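You operate a simulated robot arm through the tools that you are given. There is no shell and no other tool. Be economical: measure what you need, move in short steps, check, and stop when the job is done.

You are at the controls of a simulated robot arm. One attempt, no reset.

## Task
Bring the white-rimmed wheel to 2 BAR, uncouple it, load it on the grey trolley and switch off.
Fine: FILL raises, BLEED lowers; air flows only while FILL is held, so the yellow coupler may come off live, into its cup; the blue coupler stays on; burst nothing.

It is judged by the outcome, as a careful person would: the job done as asked, and still so three seconds after it is handed in. It fails if anything else is knocked over, pushed out of place, dropped, spilled or broken.

## Robot
A 7-joint arm with a two-finger parallel gripper on a trunk, on a base that drives. Base frame: it is fixed to the floor where the robot stands at the start and does not move with it; the origin is under the middle of the robot, x ahead of it, y to its left, z up; the surface under the hand at the start is at about z = 800. Units: mm, degrees, N and s.
With the tool pointing down near the work surface it reaches from about 340 to 740 mm from the robot's upright axis, wherever it stands. Its first joint turns from -115.0 to 115.0 degrees. Places, roughly: bleed button [500, 100, 900]; brass hose outlet [600, 200, 900]; compressor switch [700, 500, 900]; deck of the grey trolley [-1400, -200, 700]; fill button [500, -100, 900]; inflator gauge [600, 0, 1000]; something [400, 200, 800]; tank drain button [600, 400, 900]; yellow coupler (4x4x5 cm) [400, -300, 400]. Payload 3.91 kg.
The tool frame sits at the grasp point between the pads (the TCP): z along the fingers, y along the line on which they close. The tips reach 30 mm beyond it. Largest opening 110 mm; finger width 20, thickness 10; the body of the gripper, 48 by 112 mm, starts 55 mm behind the TCP.
Orientation is that of the tool frame in the base frame, as [roll, pitch, yaw] about the fixed x, y, z axes, in that order (R = Rz(yaw) Ry(pitch) Rx(roll)). With the fingers straight down and closing along the base's y, the tool's x points along the base's -x, its y along +y and its z along -z.

## Interface
- The arm moves only by the tool servo_tool. Its argument "commands" is a list that holds one entry, the list of rows, each a list of 7 numbers: the turn, a rotation vector about the tool's x, y, z in degrees, then the shift along the tool's x, y, z in mm, then the finger opening in mm, from 0 to 110. In form: [[[wx, wy, wz, tx, ty, tz, grip], ...]]. A call has 1 to 10 rows; each row is the pose to reach, as a shift and turn from the pose commanded when the call began, along the tool's axes at that moment. Each row takes 0.2 s and may step no farther than 50 mm and 8.6 degrees from the row before; otherwise, or with a gripper value out of range, the whole call is refused. Where a pose cannot be reached the arm comes as near as it can. A force on the tool above 40 N (or 10 N above the force at the start of the call, whichever is more), or a blocked arm, ends the call early, and 0.2 s more pass. The fingers move at their own pace (about 108 mm/s each) and stop on an object; they squeeze with about 33 N. The grip force told is the motor's: it shows also when the fingers shut on nothing. Time passes only in rows, and 0.2 s behind the last, so rows that repeat a pose let the fingers close. It gives the time, the measured TCP pose, the force on the tool (base axes), the opening and the grip force at its end, in the units of the frame above (readings bear some noise), with the torque about the TCP (base axes, N m) and any sound that the robot's microphone picked up, and new pictures: "pictures" is both (left out), scene, wrist or none.
- Cameras (640 x 400 px; columns grow to the right, rows downward): "scene" is now at [24.1, 130.4, 1635]; the picture's right is [-0.20, -0.98, 0.00], its down [-0.73, 0.15, -0.67] and it looks along [0.66, -0.13, -0.74] (base axes); focal length 294 px, centre (320, 200). "wrist" rides on the gripper at [72, 17, -103] in the tool frame; the picture's right is [-0.23, 0.97, 0.00], its down [-0.76, -0.18, -0.62] and it looks along [-0.61, -0.14, 0.78] (tool axes); focal length 222 px, centre (320, 200). There is no depth. A picture from a camera that has moved, and an enlarged one, comes with that camera's place and axes in the base frame and with its lens. The place of the scene camera against the robot may be out by one fixed shift of up to 12 mm in any direction.
- raise_lower(by): slides the trunk up (or, below 0, down) by that many mm; the arm and the scene camera ride with it, the base frame stays. It gives what a move gives, with no picture.
- roll_base(legs): drives the robot by 1 to 6 legs, each [ahead, turn to the left] in mm and degrees, along the robot's own axes; the way and the turn of a leg run together, so that a leg with both is an arc; at most 1500 mm and 180 degrees a leg. The arm and the cameras ride along, it lands a little off, and it stops where it bumps. It gives what a move gives, and a new picture of the scene camera.
- pan_tilt(pan, tilt): turns the head with the scene camera to pan (to the left, within 155 degrees either way) and tilt (down, from -29 to 69), counted from straight ahead of the robot. It gives what a move gives, and a new picture of the scene camera.
- close_up(camera, box): a new picture of the part [left, top, right, bottom] of that camera's present view, enlarged. It takes no simulated time.
- hand_in(): hands the job in; it is judged then, once.

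Work in short steps. Places have to be worked out from the pictures, the camera data and where the tool is seen: move nearer, look again, correct. Check each grasp and each placing, and mend what went wrong. You have 120 turns and 260 pictures in all, those below and enlarged ones among them. Open the gripper and draw the arm clear of the work before you hand the job in, unless the task says otherwise; then end with one line.

The tools are called after ">>>" as a command line: name --argument value ..., lists and objects as JSON in quotes. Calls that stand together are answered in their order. servo_tool: Moves the arm, as the interface text tells. Its arguments: {"type":"object","properties":{"commands":{"type":"array"},"pictures":{"type":"string","enum":["both","scene","wrist","none"]}},"required":["commands"]} The other tools are called the same way: raise_lower (by) slides the trunk up or down; roll_base (legs) drives the base; pan_tilt (pan, tilt) turns the head that bears the scene camera; close_up (camera, box) takes an enlarged picture of a part of a camera's view; hand_in () hands the job in.

At the start:

```text
time_s: 0.0
tcp_pos: [545.0, 11.1, 1174.3]
ee_rot: [180.0, 0.0, 179.9]
contact_force: [0.0, 0.3, -0.9]
wrist_torque: [0.01, -0.02, -0.02]
width: 109.9
grasp_force: 0.1
trunk travel left (down, up): [-750.0, 240.0]
robot x, y, heading: [-1.5, 0.8, 0.2]
head pan, tilt: [-11.5, 47.8]
```

scene: 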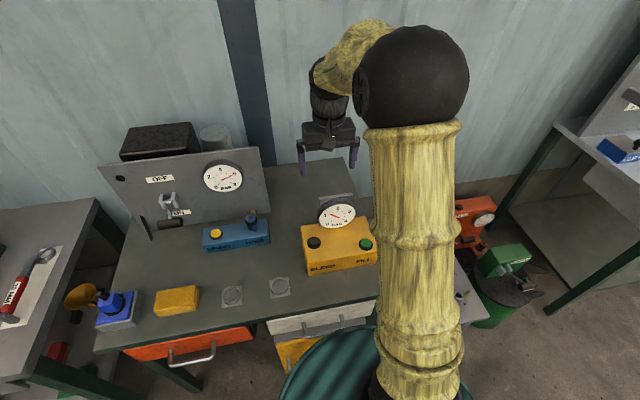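
wrist: 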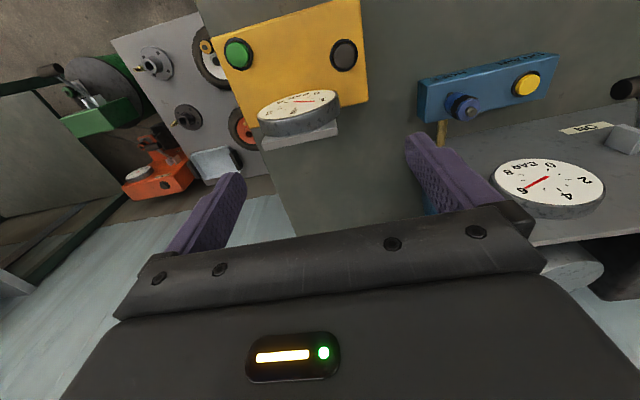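

The arm blocks part of the view, so I look around with the head: first to the right, where the wheels seem to be.

>>> pan_tilt --pan -45 --tilt 55

>>> close_up --camera "wrist" --box '[40, 0, 360, 200]'

```text
time_s: 1.0
tcp_pos: [543.4, 10.3, 1173.5]
ee_rot: [180.0, 0.0, 180.0]
contact_force: [-0.3, -0.8, 0.0]
wrist_torque: [0.03, -0.01, 0.01]
width: 110.1
grasp_force: 0.0
trunk travel left (down, up): [-750.0, 240.0]
robot x, y, heading: [-1.7, -2.6, -0.0]
head pan, tilt: [-45.0, 55.0]
camera scene: at [-2.2, 95.2, 1625.6], right [-0.71, -0.71, 0.0], down [-0.58, 0.58, -0.57], along [0.41, -0.41, -0.82], focal length 294 px, centre (320, 200)
```

scene: 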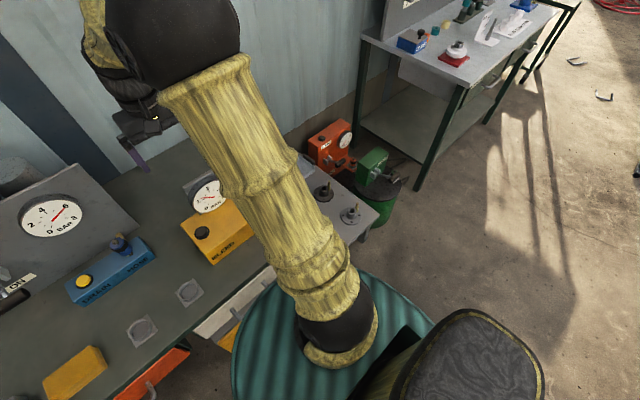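

```text
2.00 times, centred on (200, 100) of wrist
camera zoom: at [470.0, 27.6, 1276.5], right [0.23, 0.97, 0.0], down [0.76, -0.18, 0.62], along [0.61, -0.14, -0.78], focal length 444 px, centre (560, 400)
```

zoom: 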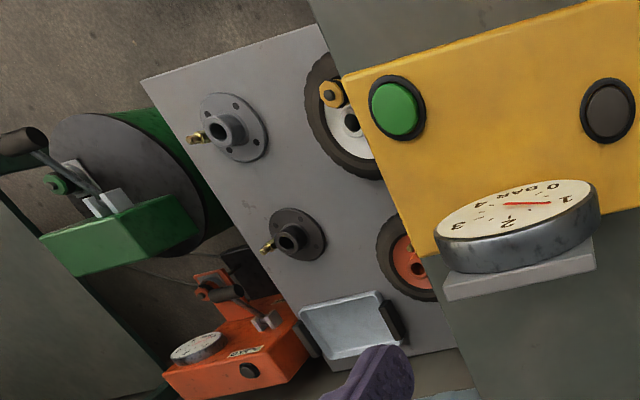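

>>> close_up --camera "scene" --box '[280, 110, 440, 230]'

>>> pan_tilt --pan 10 --tilt 50

```text
3.33 times, centred on (360, 170) of scene
camera zoom: at [-2.2, 95.2, 1625.6], right [-0.71, -0.71, 0.0], down [-0.58, 0.58, -0.57], along [0.41, -0.41, -0.82], focal length 981 px, centre (187, 300)
```

zoom: 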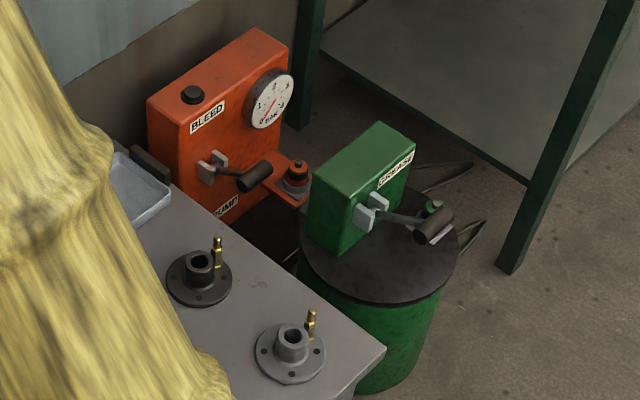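

```text
time_s: 2.2
tcp_pos: [542.9, 10.6, 1174.2]
ee_rot: [-180.0, -0.1, 180.0]
contact_force: [0.6, 0.1, -0.6]
wrist_torque: [0.01, -0.02, 0.0]
width: 110.1
grasp_force: 0.0
trunk travel left (down, up): [-750.0, 240.0]
robot x, y, heading: [2.0, -1.6, 0.1]
head pan, tilt: [10.0, 50.0]
camera scene: at [22.6, 159.5, 1632.1], right [0.17, -0.98, 0.0], down [-0.75, -0.13, -0.64], along [0.63, 0.11, -0.77], focal length 294 px, centre (320, 200)
```

scene: 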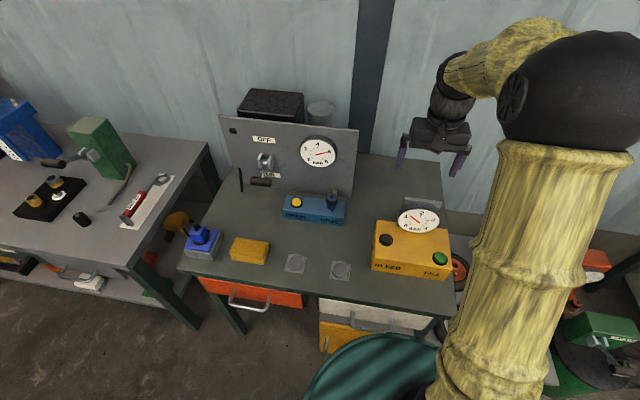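

>>> close_up --camera "scene" --box '[210, 80, 370, 180]'

>>> close_up --camera "scene" --box '[330, 190, 490, 290]'

>>> close_up --camera "scene" --box '[160, 180, 360, 305]'

```text
4.00 times, centred on (290, 130) of scene
camera zoom: at [22.6, 159.5, 1632.1], right [0.17, -0.98, 0.0], down [-0.75, -0.13, -0.64], along [0.63, 0.11, -0.77], focal length 1177 px, centre (440, 480)
```

zoom: 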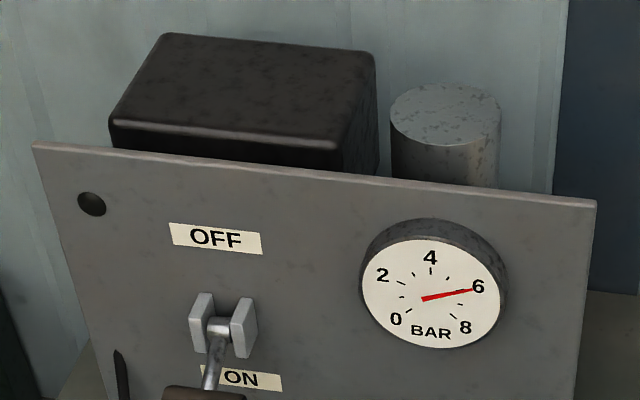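

```text
4.00 times, centred on (410, 240) of scene
camera zoom: at [22.6, 159.5, 1632.1], right [0.17, -0.98, 0.0], down [-0.75, -0.13, -0.64], along [0.63, 0.11, -0.77], focal length 1177 px, centre (-40, 40)
```

zoom: 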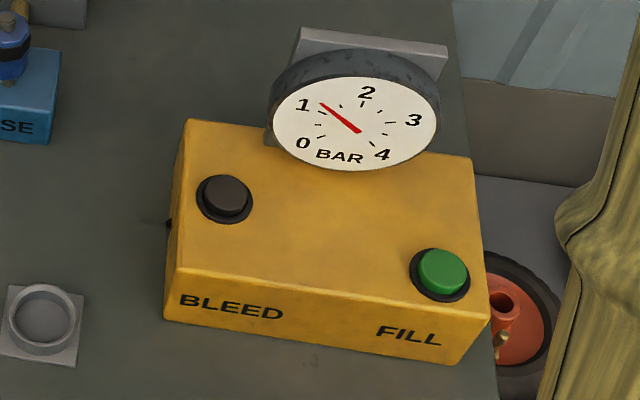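

```text
3.20 times, centred on (260, 242) of scene
camera zoom: at [22.6, 159.5, 1632.1], right [0.17, -0.98, 0.0], down [-0.75, -0.13, -0.64], along [0.63, 0.11, -0.77], focal length 942 px, centre (512, 64)
```

zoom: 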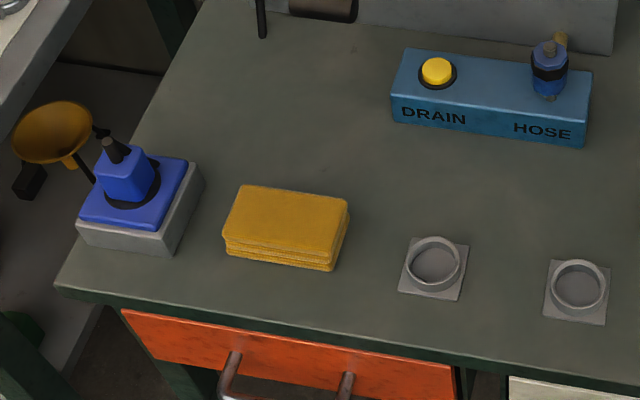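

>>> close_up --camera "scene" --box '[276, 246, 356, 296]'

>>> pan_tilt --pan 150 --tilt 35

```text
8.00 times, centred on (316, 271) of scene
camera zoom: at [22.6, 159.5, 1632.1], right [0.17, -0.98, 0.0], down [-0.75, -0.13, -0.64], along [0.63, 0.11, -0.77], focal length 2355 px, centre (352, -368)
```

zoom: 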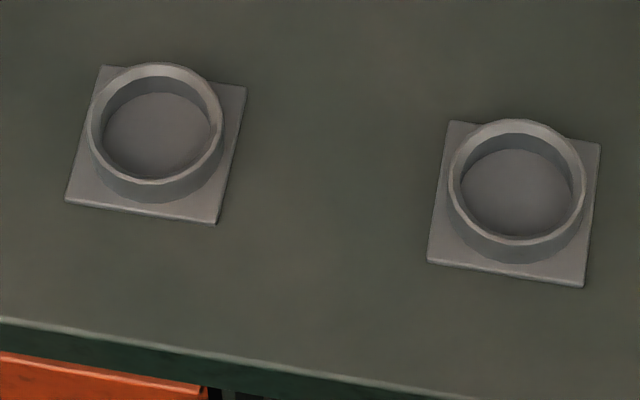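

```text
time_s: 4.5
tcp_pos: [543.3, 10.9, 1174.5]
ee_rot: [-179.9, 0.0, 179.9]
contact_force: [-0.1, -0.4, 0.1]
wrist_torque: [0.02, -0.02, 0.0]
width: 109.9
grasp_force: 0.2
trunk travel left (down, up): [-750.0, 240.0]
robot x, y, heading: [-1.9, 1.6, 0.2]
head pan, tilt: [150.0, 35.0]
camera scene: at [-129.5, 190.3, 1653.8], right [0.5, 0.87, 0.0], down [0.5, -0.29, -0.82], along [-0.71, 0.41, -0.57], focal length 294 px, centre (320, 200)
```

scene: 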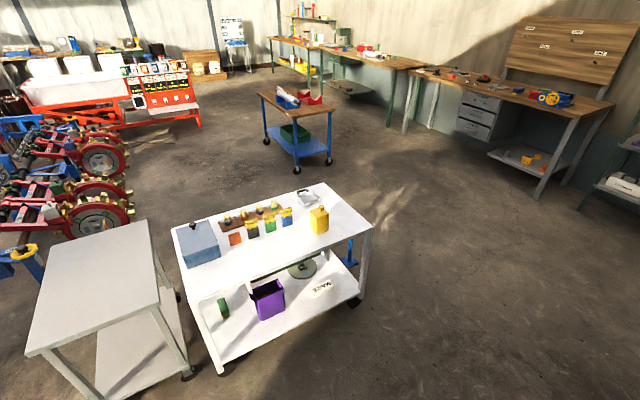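

The compressor is ON at about 6 bar, the inflator gauge reads about 1.1 bar, and the grey trolley is behind me. FILL is at about (476,-100), so I look back at the gauge and bring the closed fingers above that button.

>>> pan_tilt --pan 5 --tilt 50

>>> servo_tool --commands '[[[0, 0, 0, 20, -40, 20, 0], [0, 0, 0, 40, -75, 50, 0], [0, 0, 0, 67, -111, 90, 0], [0, 0, 0, 67, -111, 130, 0], [0, 0, 0, 67, -111, 170, 0], [0, 0, 0, 67, -111, 190, 0]]]'

```text
time_s: 6.8
tcp_pos: [542.6, 10.7, 1174.0]
ee_rot: [180.0, 0.0, 180.0]
contact_force: [0.3, -0.3, 0.2]
wrist_torque: [0.0, -0.01, 0.03]
width: 110.0
grasp_force: 0.0
trunk travel left (down, up): [-750.0, 240.0]
robot x, y, heading: [0.2, -2.2, -0.2]
head pan, tilt: [5.0, 50.0]
camera scene: at [23.4, 152.9, 1632.1], right [0.09, -1.0, 0.0], down [-0.76, -0.07, -0.64], along [0.64, 0.06, -0.77], focal length 294 px, centre (320, 200)
```

scene: 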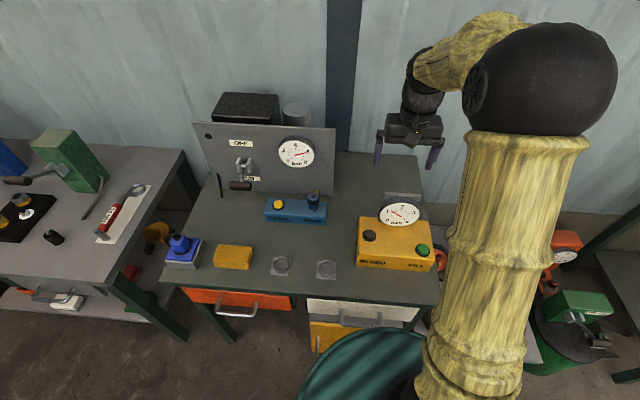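

```text
refused: row 2 steps farther than a row can; nothing moved
```

A row stepped too far, so I resend the approach with smaller steps.

>>> servo_tool --commands '[[[0, 0, 0, 20, -35, 10, 0], [0, 0, 0, 40, -70, 30, 0], [0, 0, 0, 67, -100, 50, 0], [0, 0, 0, 67, -111, 90, 0], [0, 0, 0, 67, -111, 130, 0], [0, 0, 0, 67, -111, 170, 0], [0, 0, 0, 67, -111, 190, 0]]]'

```text
time_s: 8.3
tcp_pos: [478.9, -99.3, 983.7]
ee_rot: [180.0, 0.0, -180.0]
contact_force: [0.1, 0.8, 0.2]
wrist_torque: [0.01, -0.02, 0.02]
width: 0.1
grasp_force: 33.2
trunk travel left (down, up): [-750.0, 240.0]
robot x, y, heading: [2.3, 0.6, 0.0]
head pan, tilt: [5.0, 50.0]
camera scene: at [23.5, 152.8, 1632.1], right [0.09, -1.0, 0.0], down [-0.76, -0.07, -0.64], along [0.64, 0.06, -0.77], focal length 294 px, centre (320, 200)
camera wrist: at [404.6, -83.1, 1086.5], right [0.23, 0.97, 0.0], down [0.76, -0.18, 0.62], along [0.61, -0.14, -0.78], focal length 222 px, centre (320, 200)
```

scene: 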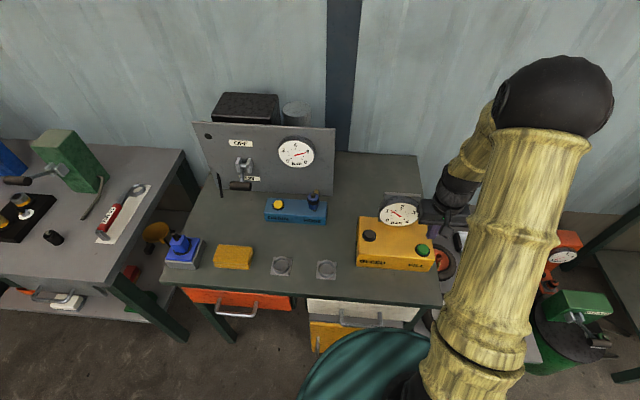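
wrist: 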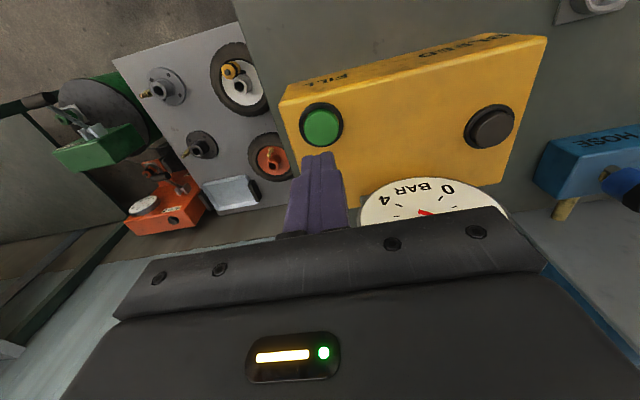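

FILL is at about (474,-98,895) and the tip is 50 mm above it. I descend to just above the button.

>>> servo_tool --commands '[[[0, 0, 0, 4, 0, 20, 0], [0, 0, 0, 4, 0, 35, 0], [0, 0, 0, 4, 0, 40, 0]]]' --pictures "wrist"

>>> close_up --camera "scene" --box '[350, 180, 470, 280]'

```text
time_s: 9.2
tcp_pos: [474.7, -99.1, 944.2]
ee_rot: [180.0, 0.1, -180.0]
contact_force: [-0.2, -0.4, 0.1]
wrist_torque: [-0.02, 0.0, 0.0]
width: 0.0
grasp_force: 33.3
trunk travel left (down, up): [-750.0, 240.0]
robot x, y, heading: [-0.9, -0.6, 0.3]
head pan, tilt: [5.0, 50.0]
camera wrist: at [400.3, -82.3, 1045.9], right [0.23, 0.97, 0.0], down [0.76, -0.18, 0.62], along [0.61, -0.14, -0.78], focal length 222 px, centre (320, 200)
```

wrist: 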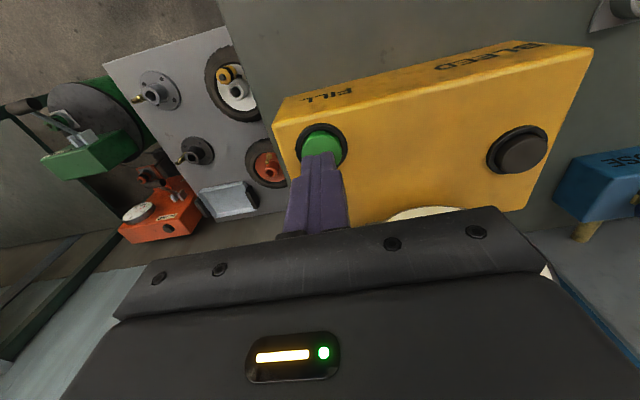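

```text
4.00 times, centred on (410, 230) of scene
camera zoom: at [23.5, 152.8, 1632.1], right [0.09, -1.0, 0.0], down [-0.76, -0.07, -0.64], along [0.64, 0.06, -0.77], focal length 1177 px, centre (-40, 80)
```

zoom: 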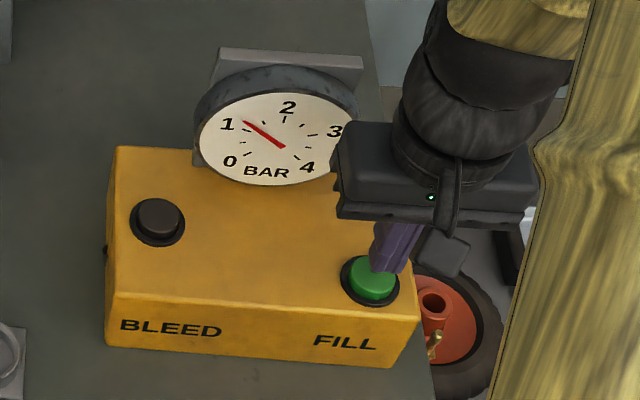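

The tip is just above the button and the gauge stays readable at about 1.1. I press in small steps and watch the force.

>>> servo_tool --commands '[[[0, 0, 0, 2, 0, 5, 0], [0, 0, 0, 2, 0, 9, 0], [0, 0, 0, 2, 0, 12, 0]]]' --pictures "none"

>>> close_up --camera "scene" --box '[350, 180, 470, 280]'

```text
time_s: 9.9
tcp_pos: [470.2, -98.4, 932.4]
ee_rot: [-180.0, 0.0, -179.9]
contact_force: [-0.3, -0.1, 0.1]
wrist_torque: [-0.01, 0.0, -0.02]
width: 0.1
grasp_force: 33.0
trunk travel left (down, up): [-750.0, 240.0]
robot x, y, heading: [1.9, 1.4, 0.2]
head pan, tilt: [5.0, 50.0]
```

```text
4.00 times, centred on (410, 230) of scene
camera zoom: at [23.5, 152.8, 1632.1], right [0.09, -1.0, 0.0], down [-0.76, -0.07, -0.64], along [0.64, 0.06, -0.77], focal length 1177 px, centre (-40, 80)
```

zoom: 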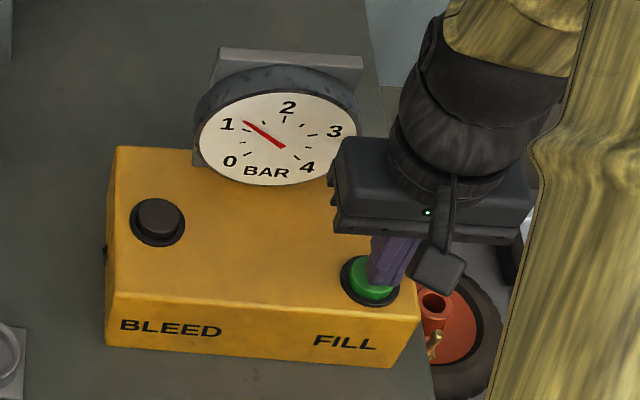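

No contact yet, so I press further in 2–3 mm steps.

>>> servo_tool --commands '[[[0, 0, 0, 0, 0, 3, 0], [0, 0, 0, 0, 0, 6, 0], [0, 0, 0, 0, 0, 8, 0]]]' --pictures "none"

>>> close_up --camera "scene" --box '[350, 180, 470, 280]'

```text
time_s: 10.8
tcp_pos: [471.7, -100.3, 923.7]
ee_rot: [180.0, 0.0, 180.0]
contact_force: [0.8, 0.5, -0.5]
wrist_torque: [-0.01, -0.01, -0.01]
width: 0.1
grasp_force: 32.8
trunk travel left (down, up): [-750.0, 240.0]
robot x, y, heading: [-1.8, -0.6, -0.1]
head pan, tilt: [5.0, 50.0]
```

```text
4.00 times, centred on (410, 230) of scene
camera zoom: at [23.4, 152.8, 1632.1], right [0.09, -1.0, 0.0], down [-0.76, -0.07, -0.64], along [0.64, 0.06, -0.77], focal length 1177 px, centre (-40, 80)
```

zoom: 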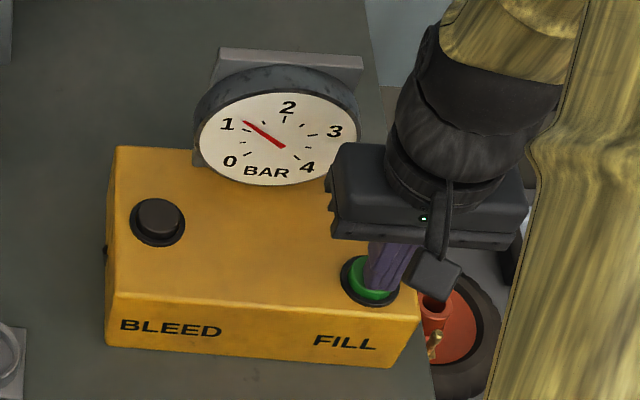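

>>> servo_tool --commands '[[[0, 0, 0, 0, 0, 3, 0], [0, 0, 0, 0, 0, 6, 0]]]' --pictures "none"

>>> close_up --camera "scene" --box '[350, 180, 470, 280]'

```text
time_s: 11.3
tcp_pos: [470.9, -99.6, 917.6]
ee_rot: [179.9, 0.0, 180.0]
contact_force: [0.1, 1.1, 3.6]
wrist_torque: [0.01, 0.02, 0.03]
width: 0.0
grasp_force: 33.2
trunk travel left (down, up): [-750.0, 240.0]
robot x, y, heading: [3.6, -0.1, 0.2]
head pan, tilt: [5.0, 50.0]
heard: click
```

```text
4.00 times, centred on (410, 230) of scene
camera zoom: at [23.2, 153.0, 1632.1], right [0.09, -1.0, 0.0], down [-0.76, -0.07, -0.64], along [0.64, 0.06, -0.77], focal length 1177 px, centre (-40, 80)
```

zoom: 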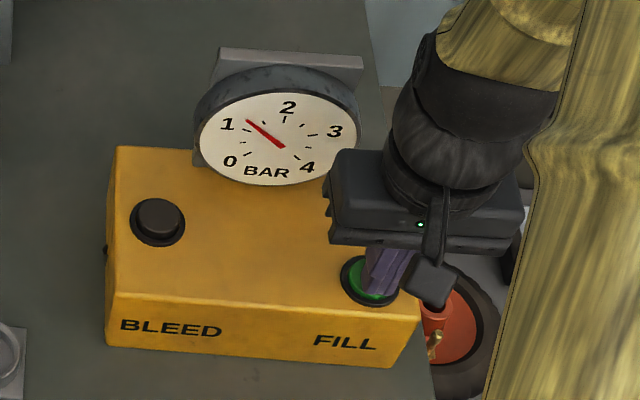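

Click: air is flowing and the needle has started to move. I hold briefly to measure the rate.

>>> servo_tool --commands '[[[0, 0, 0, 0, 0, 1, 0], [0, 0, 0, 0, 0, 1, 0], [0, 0, 0, 0, 0, 1, 0]]]' --pictures "none"

>>> close_up --camera "scene" --box '[380, 190, 450, 240]'

```text
time_s: 12.2
tcp_pos: [470.6, -99.9, 917.5]
ee_rot: [179.9, 0.1, -180.0]
contact_force: [2.8, 0.3, 6.8]
wrist_torque: [0.0, -0.11, 0.02]
width: 0.0
grasp_force: 33.1
trunk travel left (down, up): [-750.0, 240.0]
robot x, y, heading: [-1.0, 0.1, -0.1]
head pan, tilt: [5.0, 50.0]
```

```text
8.00 times, centred on (415, 215) of scene
camera zoom: at [23.3, 153.0, 1632.1], right [0.09, -1.0, 0.0], down [-0.76, -0.07, -0.64], along [0.64, 0.06, -0.77], focal length 2355 px, centre (-440, 80)
```

zoom: 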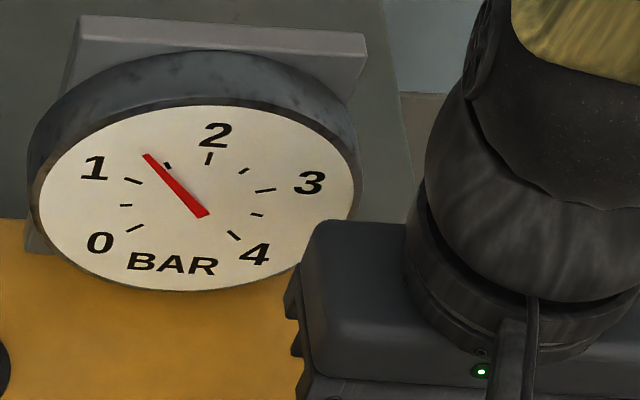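

The needle is at about 1.35, so the rate is roughly 0.25 bar/s. I hold about 1.4 s more.

>>> servo_tool --commands '[[[0, 0, 0, 0, 0, 0, 0], [0, 0, 0, 0, 0, 0, 0], [0, 0, 0, 0, 0, 0, 0], [0, 0, 0, 0, 0, 0, 0], [0, 0, 0, 0, 0, 0, 0]]]' --pictures "none"

>>> close_up --camera "scene" --box '[380, 190, 450, 240]'

```text
time_s: 13.3
tcp_pos: [469.9, -99.4, 917.5]
ee_rot: [179.9, 0.0, -180.0]
contact_force: [3.8, -1.0, 8.3]
wrist_torque: [-0.04, -0.1, 0.04]
width: 0.0
grasp_force: 32.9
trunk travel left (down, up): [-750.0, 240.0]
robot x, y, heading: [-1.9, -2.1, 0.1]
head pan, tilt: [5.0, 50.0]
```

```text
8.00 times, centred on (415, 215) of scene
camera zoom: at [23.2, 152.9, 1632.1], right [0.09, -1.0, 0.0], down [-0.76, -0.07, -0.64], along [0.64, 0.06, -0.77], focal length 2355 px, centre (-440, 80)
```

zoom: 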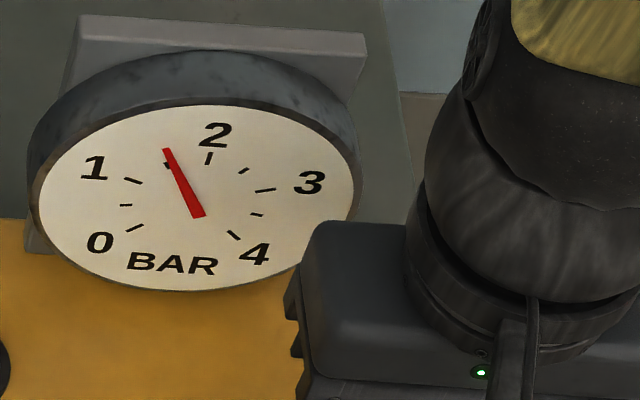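

Fitting the dial to its ticks gives 1.59 bar now against 1.39 before, so about 0.18 bar/s. I hold about 1.5 s more.

>>> servo_tool --commands '[[[0, 0, 0, 0, 0, 0, 0], [0, 0, 0, 0, 0, 0, 0], [0, 0, 0, 0, 0, 0, 0], [0, 0, 0, 0, 0, 0, 0], [0, 0, 0, 0, 0, 0, 0], [0, 0, 0, 0, 0, 0, 0]]]' --pictures "none"

>>> close_up --camera "scene" --box '[380, 190, 450, 240]'

```text
time_s: 14.8
tcp_pos: [470.1, -100.1, 916.7]
ee_rot: [-179.9, 0.0, 179.9]
contact_force: [1.3, -0.8, 7.2]
wrist_torque: [-0.03, -0.05, 0.0]
width: 0.0
grasp_force: 32.9
trunk travel left (down, up): [-750.0, 240.0]
robot x, y, heading: [-3.0, 3.1, 0.1]
head pan, tilt: [5.0, 50.0]
```

```text
8.00 times, centred on (415, 215) of scene
camera zoom: at [23.0, 152.9, 1632.1], right [0.09, -1.0, 0.0], down [-0.76, -0.07, -0.64], along [0.64, 0.06, -0.77], focal length 2355 px, centre (-440, 80)
```

zoom: 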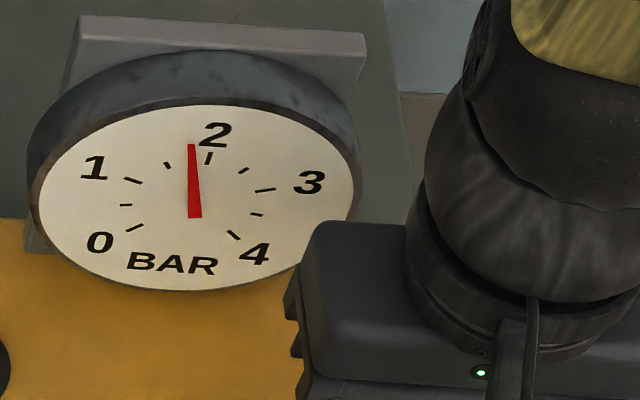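

The needle is at about 1.80 and the rate about 0.15 bar/s. I hold 1 s more and release in the same call.

>>> servo_tool --commands '[[[0, 0, 0, 0, 0, 0, 0], [0, 0, 0, 0, 0, 0, 0], [0, 0, 0, 0, 0, 0, 0], [0, 0, 0, 0, 0, 0, 0], [0, 0, 0, 0, 0, 0, 0], [0, 0, 0, 0, 0, -12, 0], [0, 0, 0, 0, 0, -14, 0]]]' --pictures "none"

>>> close_up --camera "scene" --box '[380, 190, 450, 240]'

```text
time_s: 16.4
tcp_pos: [469.9, -99.3, 931.3]
ee_rot: [179.9, -0.1, 179.9]
contact_force: [0.3, -0.7, 0.3]
wrist_torque: [-0.02, 0.0, -0.02]
width: 0.0
grasp_force: 32.9
trunk travel left (down, up): [-750.0, 240.0]
robot x, y, heading: [-1.2, -1.3, -0.1]
head pan, tilt: [5.0, 50.0]
```

```text
8.00 times, centred on (415, 215) of scene
camera zoom: at [23.6, 152.7, 1632.0], right [0.09, -1.0, 0.0], down [-0.76, -0.07, -0.64], along [0.64, 0.06, -0.77], focal length 2355 px, centre (-440, 80)
```

zoom: 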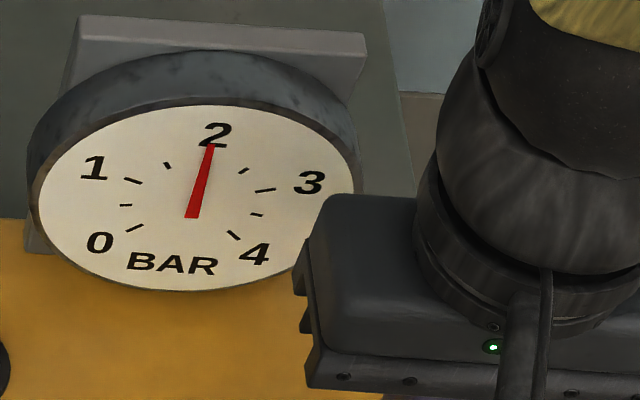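

The gauge now reads about 1.97–2.0 with FILL released. I raise the hand and drive back and to the right, to stand in front of the wheel stand.

>>> servo_tool --commands '[[[0, 0, 0, 0, 0, -45, 0], [0, 0, 0, 0, 0, -90, 0], [0, 0, 0, 0, 20, -135, 50], [0, 0, 0, 0, 50, -180, 110], [0, 0, 0, 0, 90, -200, 110]]]' --pictures "none"

>>> roll_base --legs '[[-120, 0], [0, -90], [330, 0], [0, 90]]'

>>> pan_tilt --pan 0 --tilt 58

```text
refused: row 4 steps farther than a row can; nothing moved
```

```text
time_s: 31.0
tcp_pos: [342.1, -424.6, 931.6]
ee_rot: [-179.9, 0.0, 179.7]
contact_force: [0.4, 0.5, 0.4]
wrist_torque: [0.01, -0.01, -0.01]
width: 0.3
grasp_force: 33.0
trunk travel left (down, up): [-750.0, 240.0]
robot x, y, heading: [-133.1, -324.1, -0.2]
head pan, tilt: [5.0, 50.0]
camera scene: at [-104.0, -170.0, 1632.1], right [0.08, -1.0, 0.0], down [-0.76, -0.06, -0.64], along [0.64, 0.05, -0.77], focal length 294 px, centre (320, 200)
```

scene: 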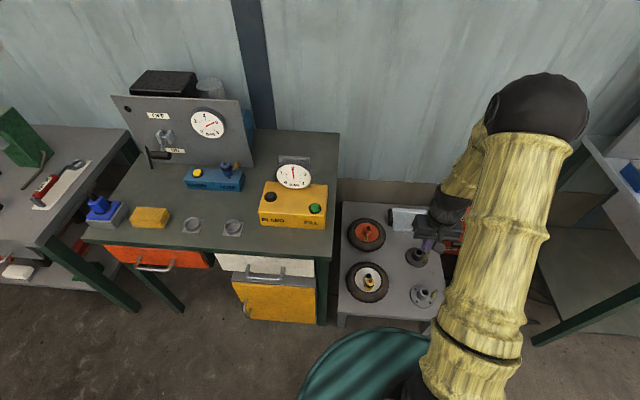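

```text
time_s: 31.7
tcp_pos: [339.9, -424.6, 931.1]
ee_rot: [180.0, -0.1, 179.7]
contact_force: [-0.1, 0.0, -0.7]
wrist_torque: [-0.03, 0.01, 0.0]
width: 0.0
grasp_force: 32.9
trunk travel left (down, up): [-750.0, 240.0]
robot x, y, heading: [-124.3, -320.9, -0.2]
head pan, tilt: [0.0, 58.0]
camera scene: at [-111.8, -176.7, 1621.9], right [-0.01, -1.0, 0.0], down [-0.85, 0.0, -0.53], along [0.53, 0.0, -0.85], focal length 294 px, centre (320, 200)
```

scene: 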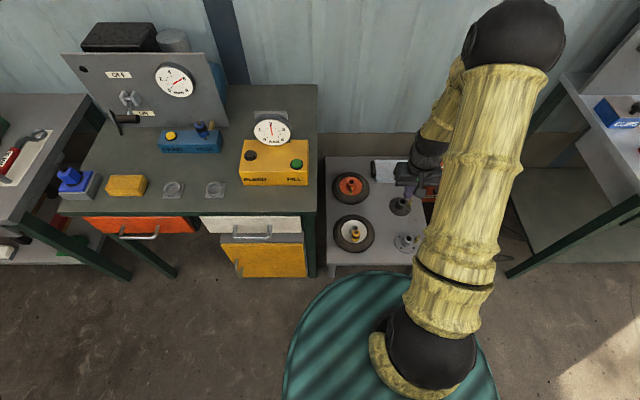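

The raise was refused, so the drive ran with the hand low, which was careless of me to chain. Nothing looks disturbed; I inspect the bench and the wheel closely.

>>> close_up --camera "scene" --box '[310, 160, 440, 280]'

>>> close_up --camera "scene" --box '[230, 100, 330, 200]'

```text
3.33 times, centred on (375, 220) of scene
camera zoom: at [-111.8, -176.7, 1621.9], right [-0.01, -1.0, 0.0], down [-0.85, 0.0, -0.53], along [0.53, 0.0, -0.85], focal length 981 px, centre (137, 133)
```

zoom: 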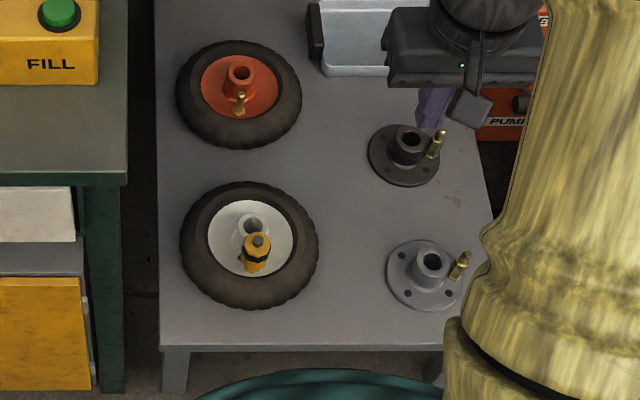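

```text
4.00 times, centred on (280, 150) of scene
camera zoom: at [-111.8, -176.7, 1621.9], right [-0.01, -1.0, 0.0], down [-0.85, 0.0, -0.53], along [0.53, 0.0, -0.85], focal length 1177 px, centre (480, 400)
```

zoom: 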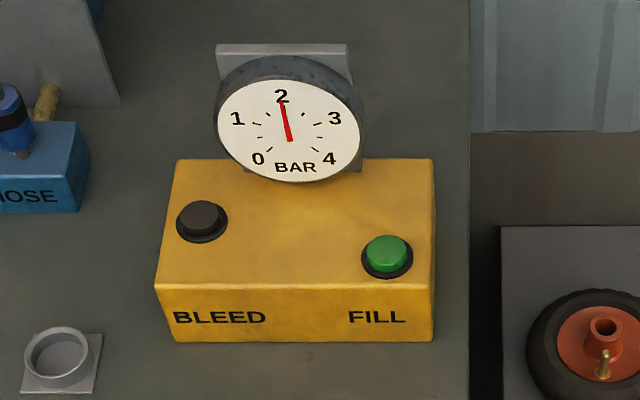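

The wheel is at about (454,-327), roughly 184 mm across, with the yellow coupler just in front of its hub; the gauge still reads 2. I move the hand over it, opening the fingers.

>>> servo_tool --commands '[[[0, 0, 0, -20, 25, 0, 60], [0, 0, 0, -40, 50, 0, 100], [0, 0, 0, -60, 75, 0, 100], [0, 0, 0, -75, 95, 0, 100]]]' --pictures "none"

>>> raise_lower --by -250

>>> close_up --camera "wrist" --box '[0, 0, 640, 400]'

>>> close_up --camera "scene" --box '[0, 0, 640, 400]'

```text
time_s: 32.7
tcp_pos: [417.8, -329.5, 931.5]
ee_rot: [179.9, 0.0, 179.6]
contact_force: [0.5, 1.3, -0.2]
wrist_torque: [-0.01, -0.02, 0.01]
width: 99.9
grasp_force: 0.2
trunk travel left (down, up): [-750.0, 240.0]
robot x, y, heading: [-133.1, -325.9, -0.4]
head pan, tilt: [0.0, 58.0]
```

```text
time_s: 35.3
tcp_pos: [418.6, -330.3, 681.3]
ee_rot: [179.9, -0.1, 179.7]
contact_force: [0.2, 0.4, -0.4]
wrist_torque: [0.02, 0.0, -0.03]
width: 99.9
grasp_force: 0.1
trunk travel left (down, up): [-500.0, 490.0]
robot x, y, heading: [-129.7, -324.5, -0.3]
head pan, tilt: [0.0, 58.0]
```

```text
1.00 times, centred on (320, 200) of wrist (not enlarged: the box is as wide or as high as the picture)
camera zoom: at [344.8, -312.7, 783.5], right [0.23, 0.97, 0.0], down [0.76, -0.18, 0.62], along [0.61, -0.15, -0.78], focal length 222 px, centre (320, 200)
```

zoom: 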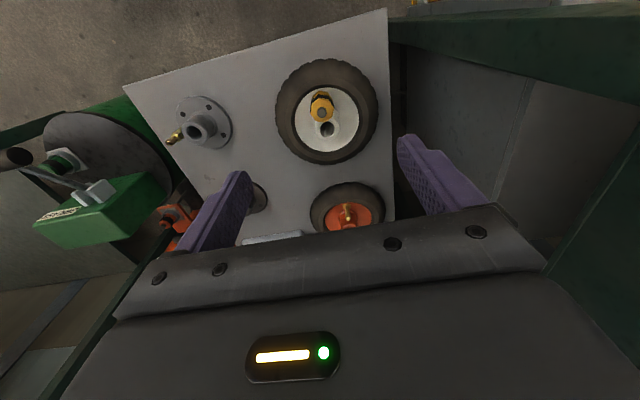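

```text
1.00 times, centred on (320, 200) of scene (not enlarged: the box is as wide or as high as the picture)
camera zoom: at [-111.9, -176.7, 1371.9], right [-0.01, -1.0, 0.0], down [-0.85, 0.01, -0.53], along [0.53, 0.0, -0.85], focal length 294 px, centre (320, 200)
```

zoom: 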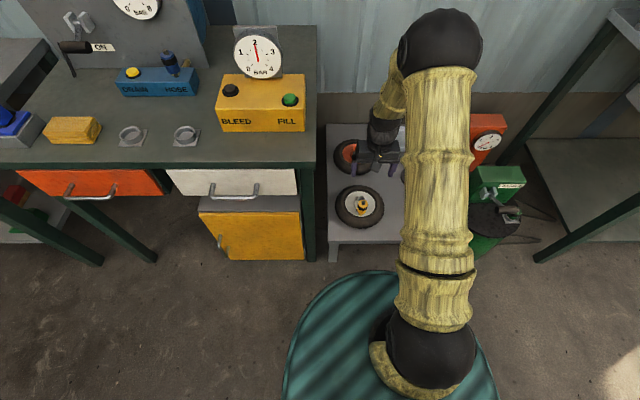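

>>> raise_lower --by -80

>>> close_up --camera "wrist" --box '[160, 0, 480, 200]'

>>> close_up --camera "scene" --box '[310, 100, 430, 175]'

```text
time_s: 36.4
tcp_pos: [417.8, -330.1, 600.9]
ee_rot: [180.0, 0.1, 179.7]
contact_force: [0.1, 1.2, 1.1]
wrist_torque: [-0.01, 0.0, -0.02]
width: 100.1
grasp_force: 0.1
trunk travel left (down, up): [-420.0, 570.0]
robot x, y, heading: [-129.1, -324.6, -0.6]
head pan, tilt: [0.0, 58.0]
```

```text
2.00 times, centred on (320, 100) of wrist
camera zoom: at [344.8, -312.7, 703.5], right [0.23, 0.97, 0.0], down [0.76, -0.18, 0.62], along [0.61, -0.15, -0.78], focal length 444 px, centre (320, 400)
```

zoom: 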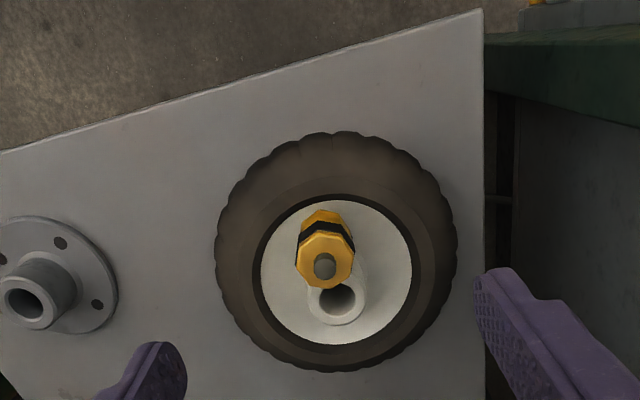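

```text
5.33 times, centred on (370, 138) of scene
camera zoom: at [-111.9, -176.7, 1291.9], right [-0.01, -1.0, 0.0], down [-0.85, 0.01, -0.53], along [0.53, 0.0, -0.85], focal length 1570 px, centre (53, 533)
```

zoom: 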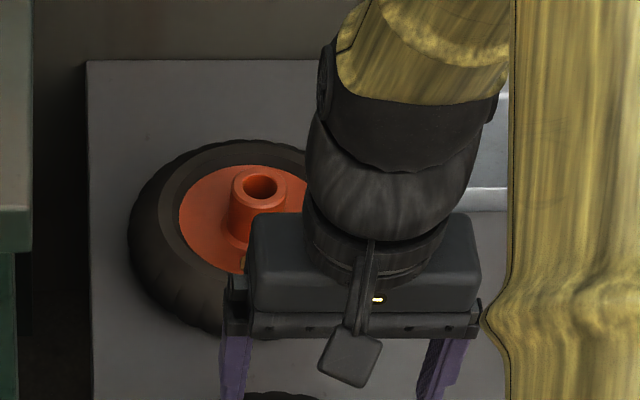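

The two wrist views put the coupler's top at about (450,-335,430). I centre the hand over it, lower the trunk 70 mm and look again.

>>> servo_tool --commands '[[[0, 0, 0, -16, -3, 0, 90], [0, 0, 0, -30, -5, 0, 75], [0, 0, 0, -30, -5, 0, 75]]]' --pictures "none"

>>> raise_lower --by -70

>>> close_up --camera "wrist" --box '[160, 0, 480, 200]'

```text
time_s: 37.2
tcp_pos: [449.3, -336.1, 600.2]
ee_rot: [179.9, -0.1, 179.7]
contact_force: [-0.9, 0.0, 0.8]
wrist_torque: [0.03, 0.01, -0.03]
width: 75.1
grasp_force: 0.1
trunk travel left (down, up): [-420.0, 570.0]
robot x, y, heading: [-130.3, -320.4, -0.3]
head pan, tilt: [0.0, 58.0]
```

```text
time_s: 38.3
tcp_pos: [448.5, -335.8, 532.5]
ee_rot: [-180.0, 0.0, 179.8]
contact_force: [0.7, -0.5, -0.1]
wrist_torque: [-0.04, 0.03, 0.0]
width: 74.9
grasp_force: 0.0
trunk travel left (down, up): [-350.0, 640.0]
robot x, y, heading: [-123.8, -322.8, -0.3]
head pan, tilt: [0.0, 58.0]
```

```text
2.00 times, centred on (320, 100) of wrist
camera zoom: at [375.0, -318.5, 634.1], right [0.23, 0.97, 0.0], down [0.76, -0.18, 0.62], along [0.61, -0.15, -0.78], focal length 444 px, centre (320, 400)
```

zoom: 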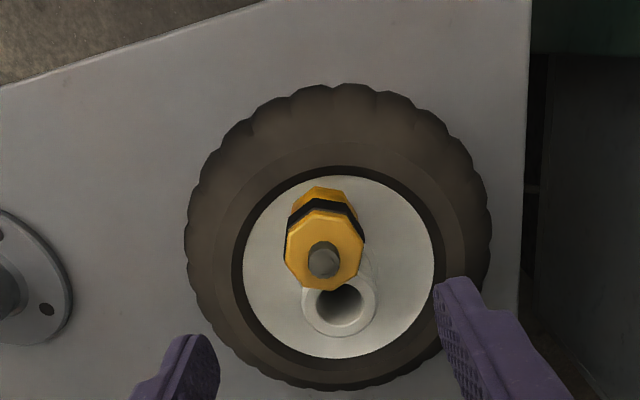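

Scaling the views puts the coupler at (454,-337) with its top at about z 426 and 37 mm wide. I align and descend to TCP z 450 with the fingers open 75, then check.

>>> servo_tool --commands '[[[0, 0, 0, -5, -1, 30, 75], [0, 0, 0, -5, -1, 60, 75], [0, 0, 0, -5, -1, 80, 75]]]'

```text
time_s: 39.1
tcp_pos: [453.2, -335.5, 450.7]
ee_rot: [-180.0, 0.0, 179.7]
contact_force: [0.2, -0.2, -0.6]
wrist_torque: [-0.02, -0.02, -0.03]
width: 75.0
grasp_force: 0.1
trunk travel left (down, up): [-350.0, 640.0]
robot x, y, heading: [-130.6, -321.8, -0.4]
head pan, tilt: [0.0, 58.0]
camera scene: at [-111.9, -176.7, 1221.9], right [-0.01, -1.0, 0.0], down [-0.85, 0.01, -0.53], along [0.53, 0.0, -0.85], focal length 294 px, centre (320, 200)
camera wrist: at [380.2, -319.8, 553.3], right [0.23, 0.97, 0.0], down [0.76, -0.18, 0.62], along [0.61, -0.15, -0.78], focal length 222 px, centre (320, 200)
```

scene: 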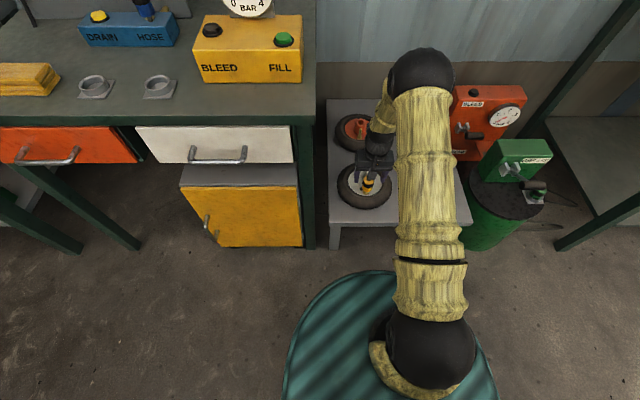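
wrist: 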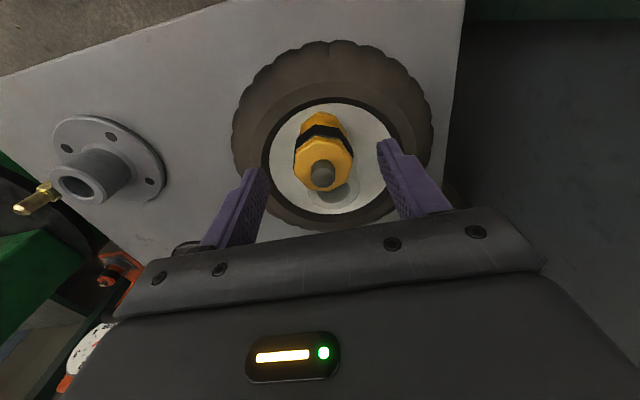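

Aligned within about 3 mm. I descend 40 mm to straddle the coupler.

>>> servo_tool --commands '[[[0, 0, 0, -3, -1, 15, 75], [0, 0, 0, -3, -1, 30, 75], [0, 0, 0, -3, -1, 40, 75]]]' --pictures "wrist"

```text
time_s: 39.9
tcp_pos: [455.6, -338.0, 412.6]
ee_rot: [179.9, 0.1, 179.7]
contact_force: [0.2, 0.0, 0.4]
wrist_torque: [0.02, 0.04, 0.0]
width: 74.8
grasp_force: 0.2
trunk travel left (down, up): [-350.0, 640.0]
robot x, y, heading: [-123.3, -324.6, 0.1]
head pan, tilt: [0.0, 58.0]
camera wrist: at [383.3, -320.5, 513.7], right [0.23, 0.97, 0.0], down [0.76, -0.18, 0.62], along [0.61, -0.15, -0.78], focal length 222 px, centre (320, 200)
```

wrist: 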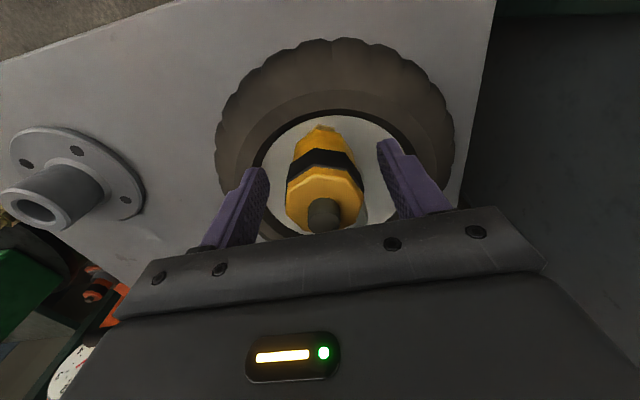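

The fingers straddle the coupler; I close on it.

>>> servo_tool --commands '[[[0, 0, 0, 0, 0, 0, 30], [0, 0, 0, 0, 0, 0, 20], [0, 0, 0, 0, 0, 0, 20]]]' --pictures "wrist"

```text
time_s: 40.7
tcp_pos: [456.6, -336.1, 411.6]
ee_rot: [179.9, 0.0, 179.7]
contact_force: [2.5, 11.9, 0.2]
wrist_torque: [0.14, 0.0, -0.1]
width: 39.3
grasp_force: 33.3
trunk travel left (down, up): [-350.0, 640.0]
robot x, y, heading: [-126.5, -321.5, -0.6]
head pan, tilt: [0.0, 58.0]
camera wrist: at [383.5, -319.0, 513.7], right [0.23, 0.97, 0.0], down [0.76, -0.18, 0.62], along [0.61, -0.14, -0.78], focal length 222 px, centre (320, 200)
```

wrist: 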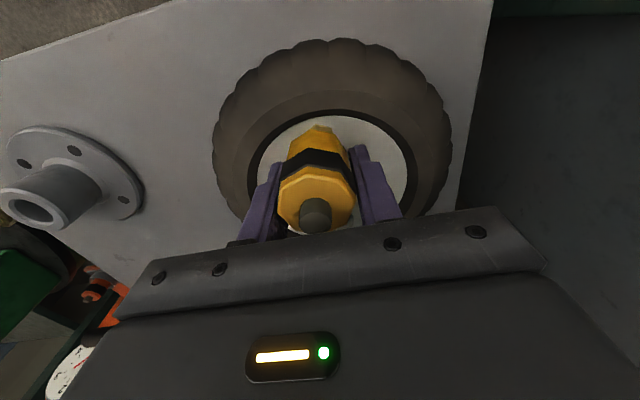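

Gripped, 39 mm wide, with a small side load. I relieve that by 1 mm and pull up gently.

>>> servo_tool --commands '[[[0, 0, 0, 0, 1, 0, 20], [0, 0, 0, 0, 1, -4, 20], [0, 0, 0, 0, 1, -8, 20], [0, 0, 0, 0, 1, -14, 20]]]' --pictures "wrist"

```text
time_s: 41.7
tcp_pos: [455.6, -339.0, 426.9]
ee_rot: [-179.9, -0.1, 179.7]
contact_force: [-0.9, -0.8, 0.2]
wrist_torque: [0.01, -0.01, 0.02]
width: 39.3
grasp_force: 32.7
trunk travel left (down, up): [-350.0, 640.0]
robot x, y, heading: [-128.3, -321.3, -0.4]
head pan, tilt: [0.0, 58.0]
camera wrist: at [382.3, -321.1, 529.0], right [0.23, 0.97, 0.0], down [0.76, -0.18, 0.62], along [0.61, -0.15, -0.78], focal length 222 px, centre (320, 200)
```

wrist: 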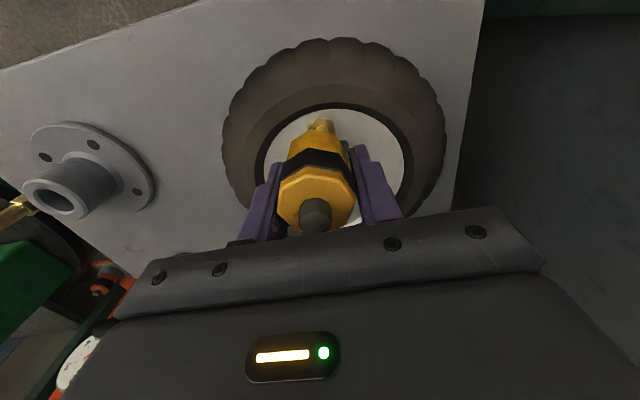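

The coupler came off freely and the brass stem shows below. I lift straight up with the arm, then the trunk.

>>> servo_tool --commands '[[[0, 0, 0, 0, 0, -30, 20], [0, 0, 0, 0, 0, -70, 20], [0, 0, 0, 0, 0, -110, 20]]]' --pictures "none"

>>> raise_lower --by 450

>>> close_up --camera "wrist" --box '[0, 0, 640, 400]'

>>> close_up --camera "scene" --box '[0, 0, 640, 400]'

```text
time_s: 42.5
tcp_pos: [457.3, -335.8, 535.4]
ee_rot: [-180.0, 0.0, 179.8]
contact_force: [-0.2, 0.0, -0.9]
wrist_torque: [0.0, -0.01, 0.02]
width: 39.5
grasp_force: 32.7
trunk travel left (down, up): [-350.0, 640.0]
robot x, y, heading: [-124.8, -321.2, -0.2]
head pan, tilt: [0.0, 58.0]
```

```text
refused: 450 is not a number from -400 to 400
```

```text
1.00 times, centred on (320, 200) of wrist (not enlarged: the box is as wide or as high as the picture)
camera zoom: at [385.1, -319.1, 637.9], right [0.23, 0.97, 0.0], down [0.76, -0.18, 0.62], along [0.6, -0.15, -0.78], focal length 222 px, centre (320, 200)
```

zoom: 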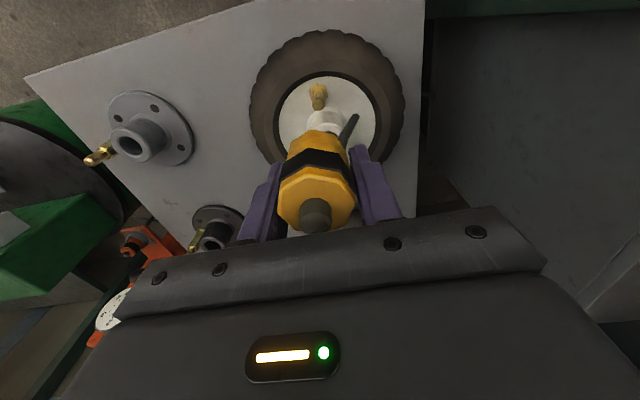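

```text
1.00 times, centred on (320, 200) of scene (not enlarged: the box is as wide or as high as the picture)
camera zoom: at [-111.5, -176.7, 1221.8], right [-0.01, -1.0, 0.0], down [-0.85, 0.01, -0.53], along [0.53, 0.0, -0.85], focal length 294 px, centre (320, 200)
```

zoom: 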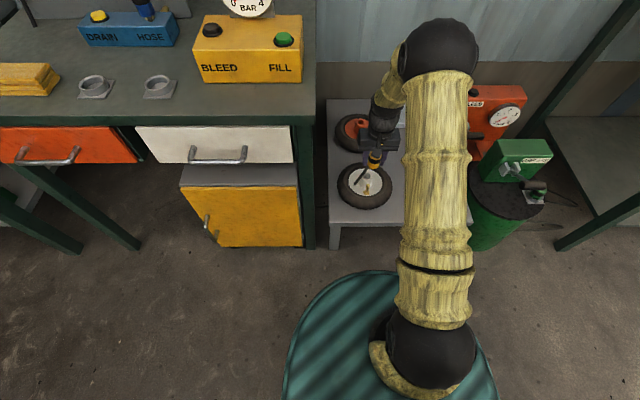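

The coupler is held with its short pigtail. I raise the trunk well clear of the bench before driving to the cups.

>>> raise_lower --by 400

>>> raise_lower --by 200

```text
time_s: 46.3
tcp_pos: [458.4, -335.5, 935.1]
ee_rot: [-180.0, -0.1, 179.7]
contact_force: [-1.0, 0.6, -1.6]
wrist_torque: [0.03, 0.02, -0.01]
width: 39.2
grasp_force: 33.3
trunk travel left (down, up): [-750.0, 240.0]
robot x, y, heading: [-131.3, -324.0, -0.4]
head pan, tilt: [0.0, 58.0]
```

```text
time_s: 48.5
tcp_pos: [459.6, -336.2, 1135.8]
ee_rot: [-179.9, 0.0, 179.6]
contact_force: [-0.8, 0.2, -1.1]
wrist_torque: [-0.02, -0.02, 0.03]
width: 39.0
grasp_force: 33.4
trunk travel left (down, up): [-950.0, 40.0]
robot x, y, heading: [-129.1, -326.7, -0.3]
head pan, tilt: [0.0, 58.0]
```

>>> roll_base --legs '[[0, 90], [490, 0], [0, -90]]'

>>> close_up --camera "wrist" --box '[0, 0, 640, 400]'

```text
time_s: 63.0
tcp_pos: [467.0, 124.1, 1135.6]
ee_rot: [-180.0, 0.0, 177.3]
contact_force: [0.7, -0.2, -0.3]
wrist_torque: [-0.02, -0.01, -0.02]
width: 39.4
grasp_force: 32.9
trunk travel left (down, up): [-950.0, 40.0]
robot x, y, heading: [-123.9, 161.4, -3.0]
head pan, tilt: [0.0, 58.0]
camera scene: at [-96.6, 307.2, 1821.9], right [-0.05, -1.0, 0.0], down [-0.85, 0.04, -0.53], along [0.53, -0.03, -0.85], focal length 294 px, centre (320, 200)
```

scene: 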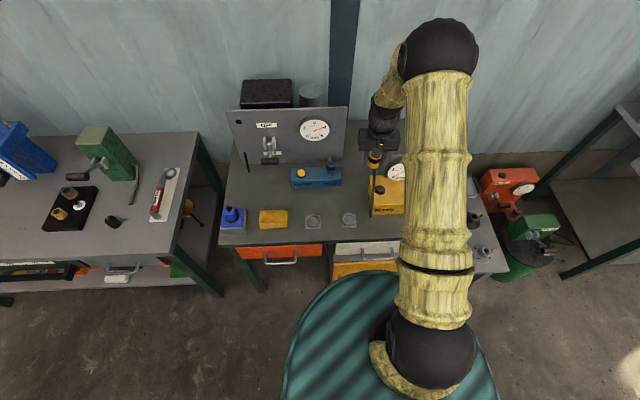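

```text
1.00 times, centred on (320, 200) of wrist (not enlarged: the box is as wide or as high as the picture)
camera zoom: at [393.7, 144.1, 1237.7], right [0.27, 0.96, 0.0], down [0.75, -0.21, 0.62], along [0.6, -0.17, -0.78], focal length 222 px, centre (320, 200)
```

zoom: 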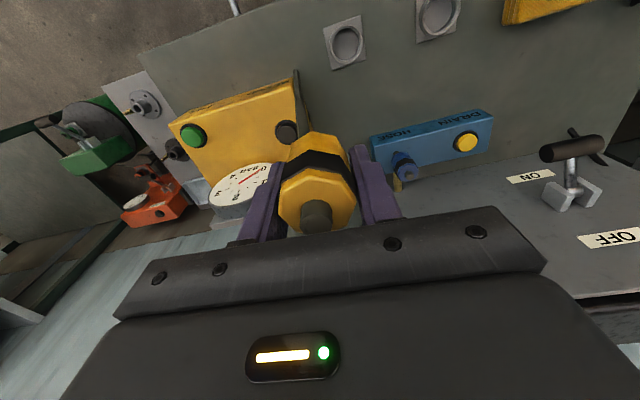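

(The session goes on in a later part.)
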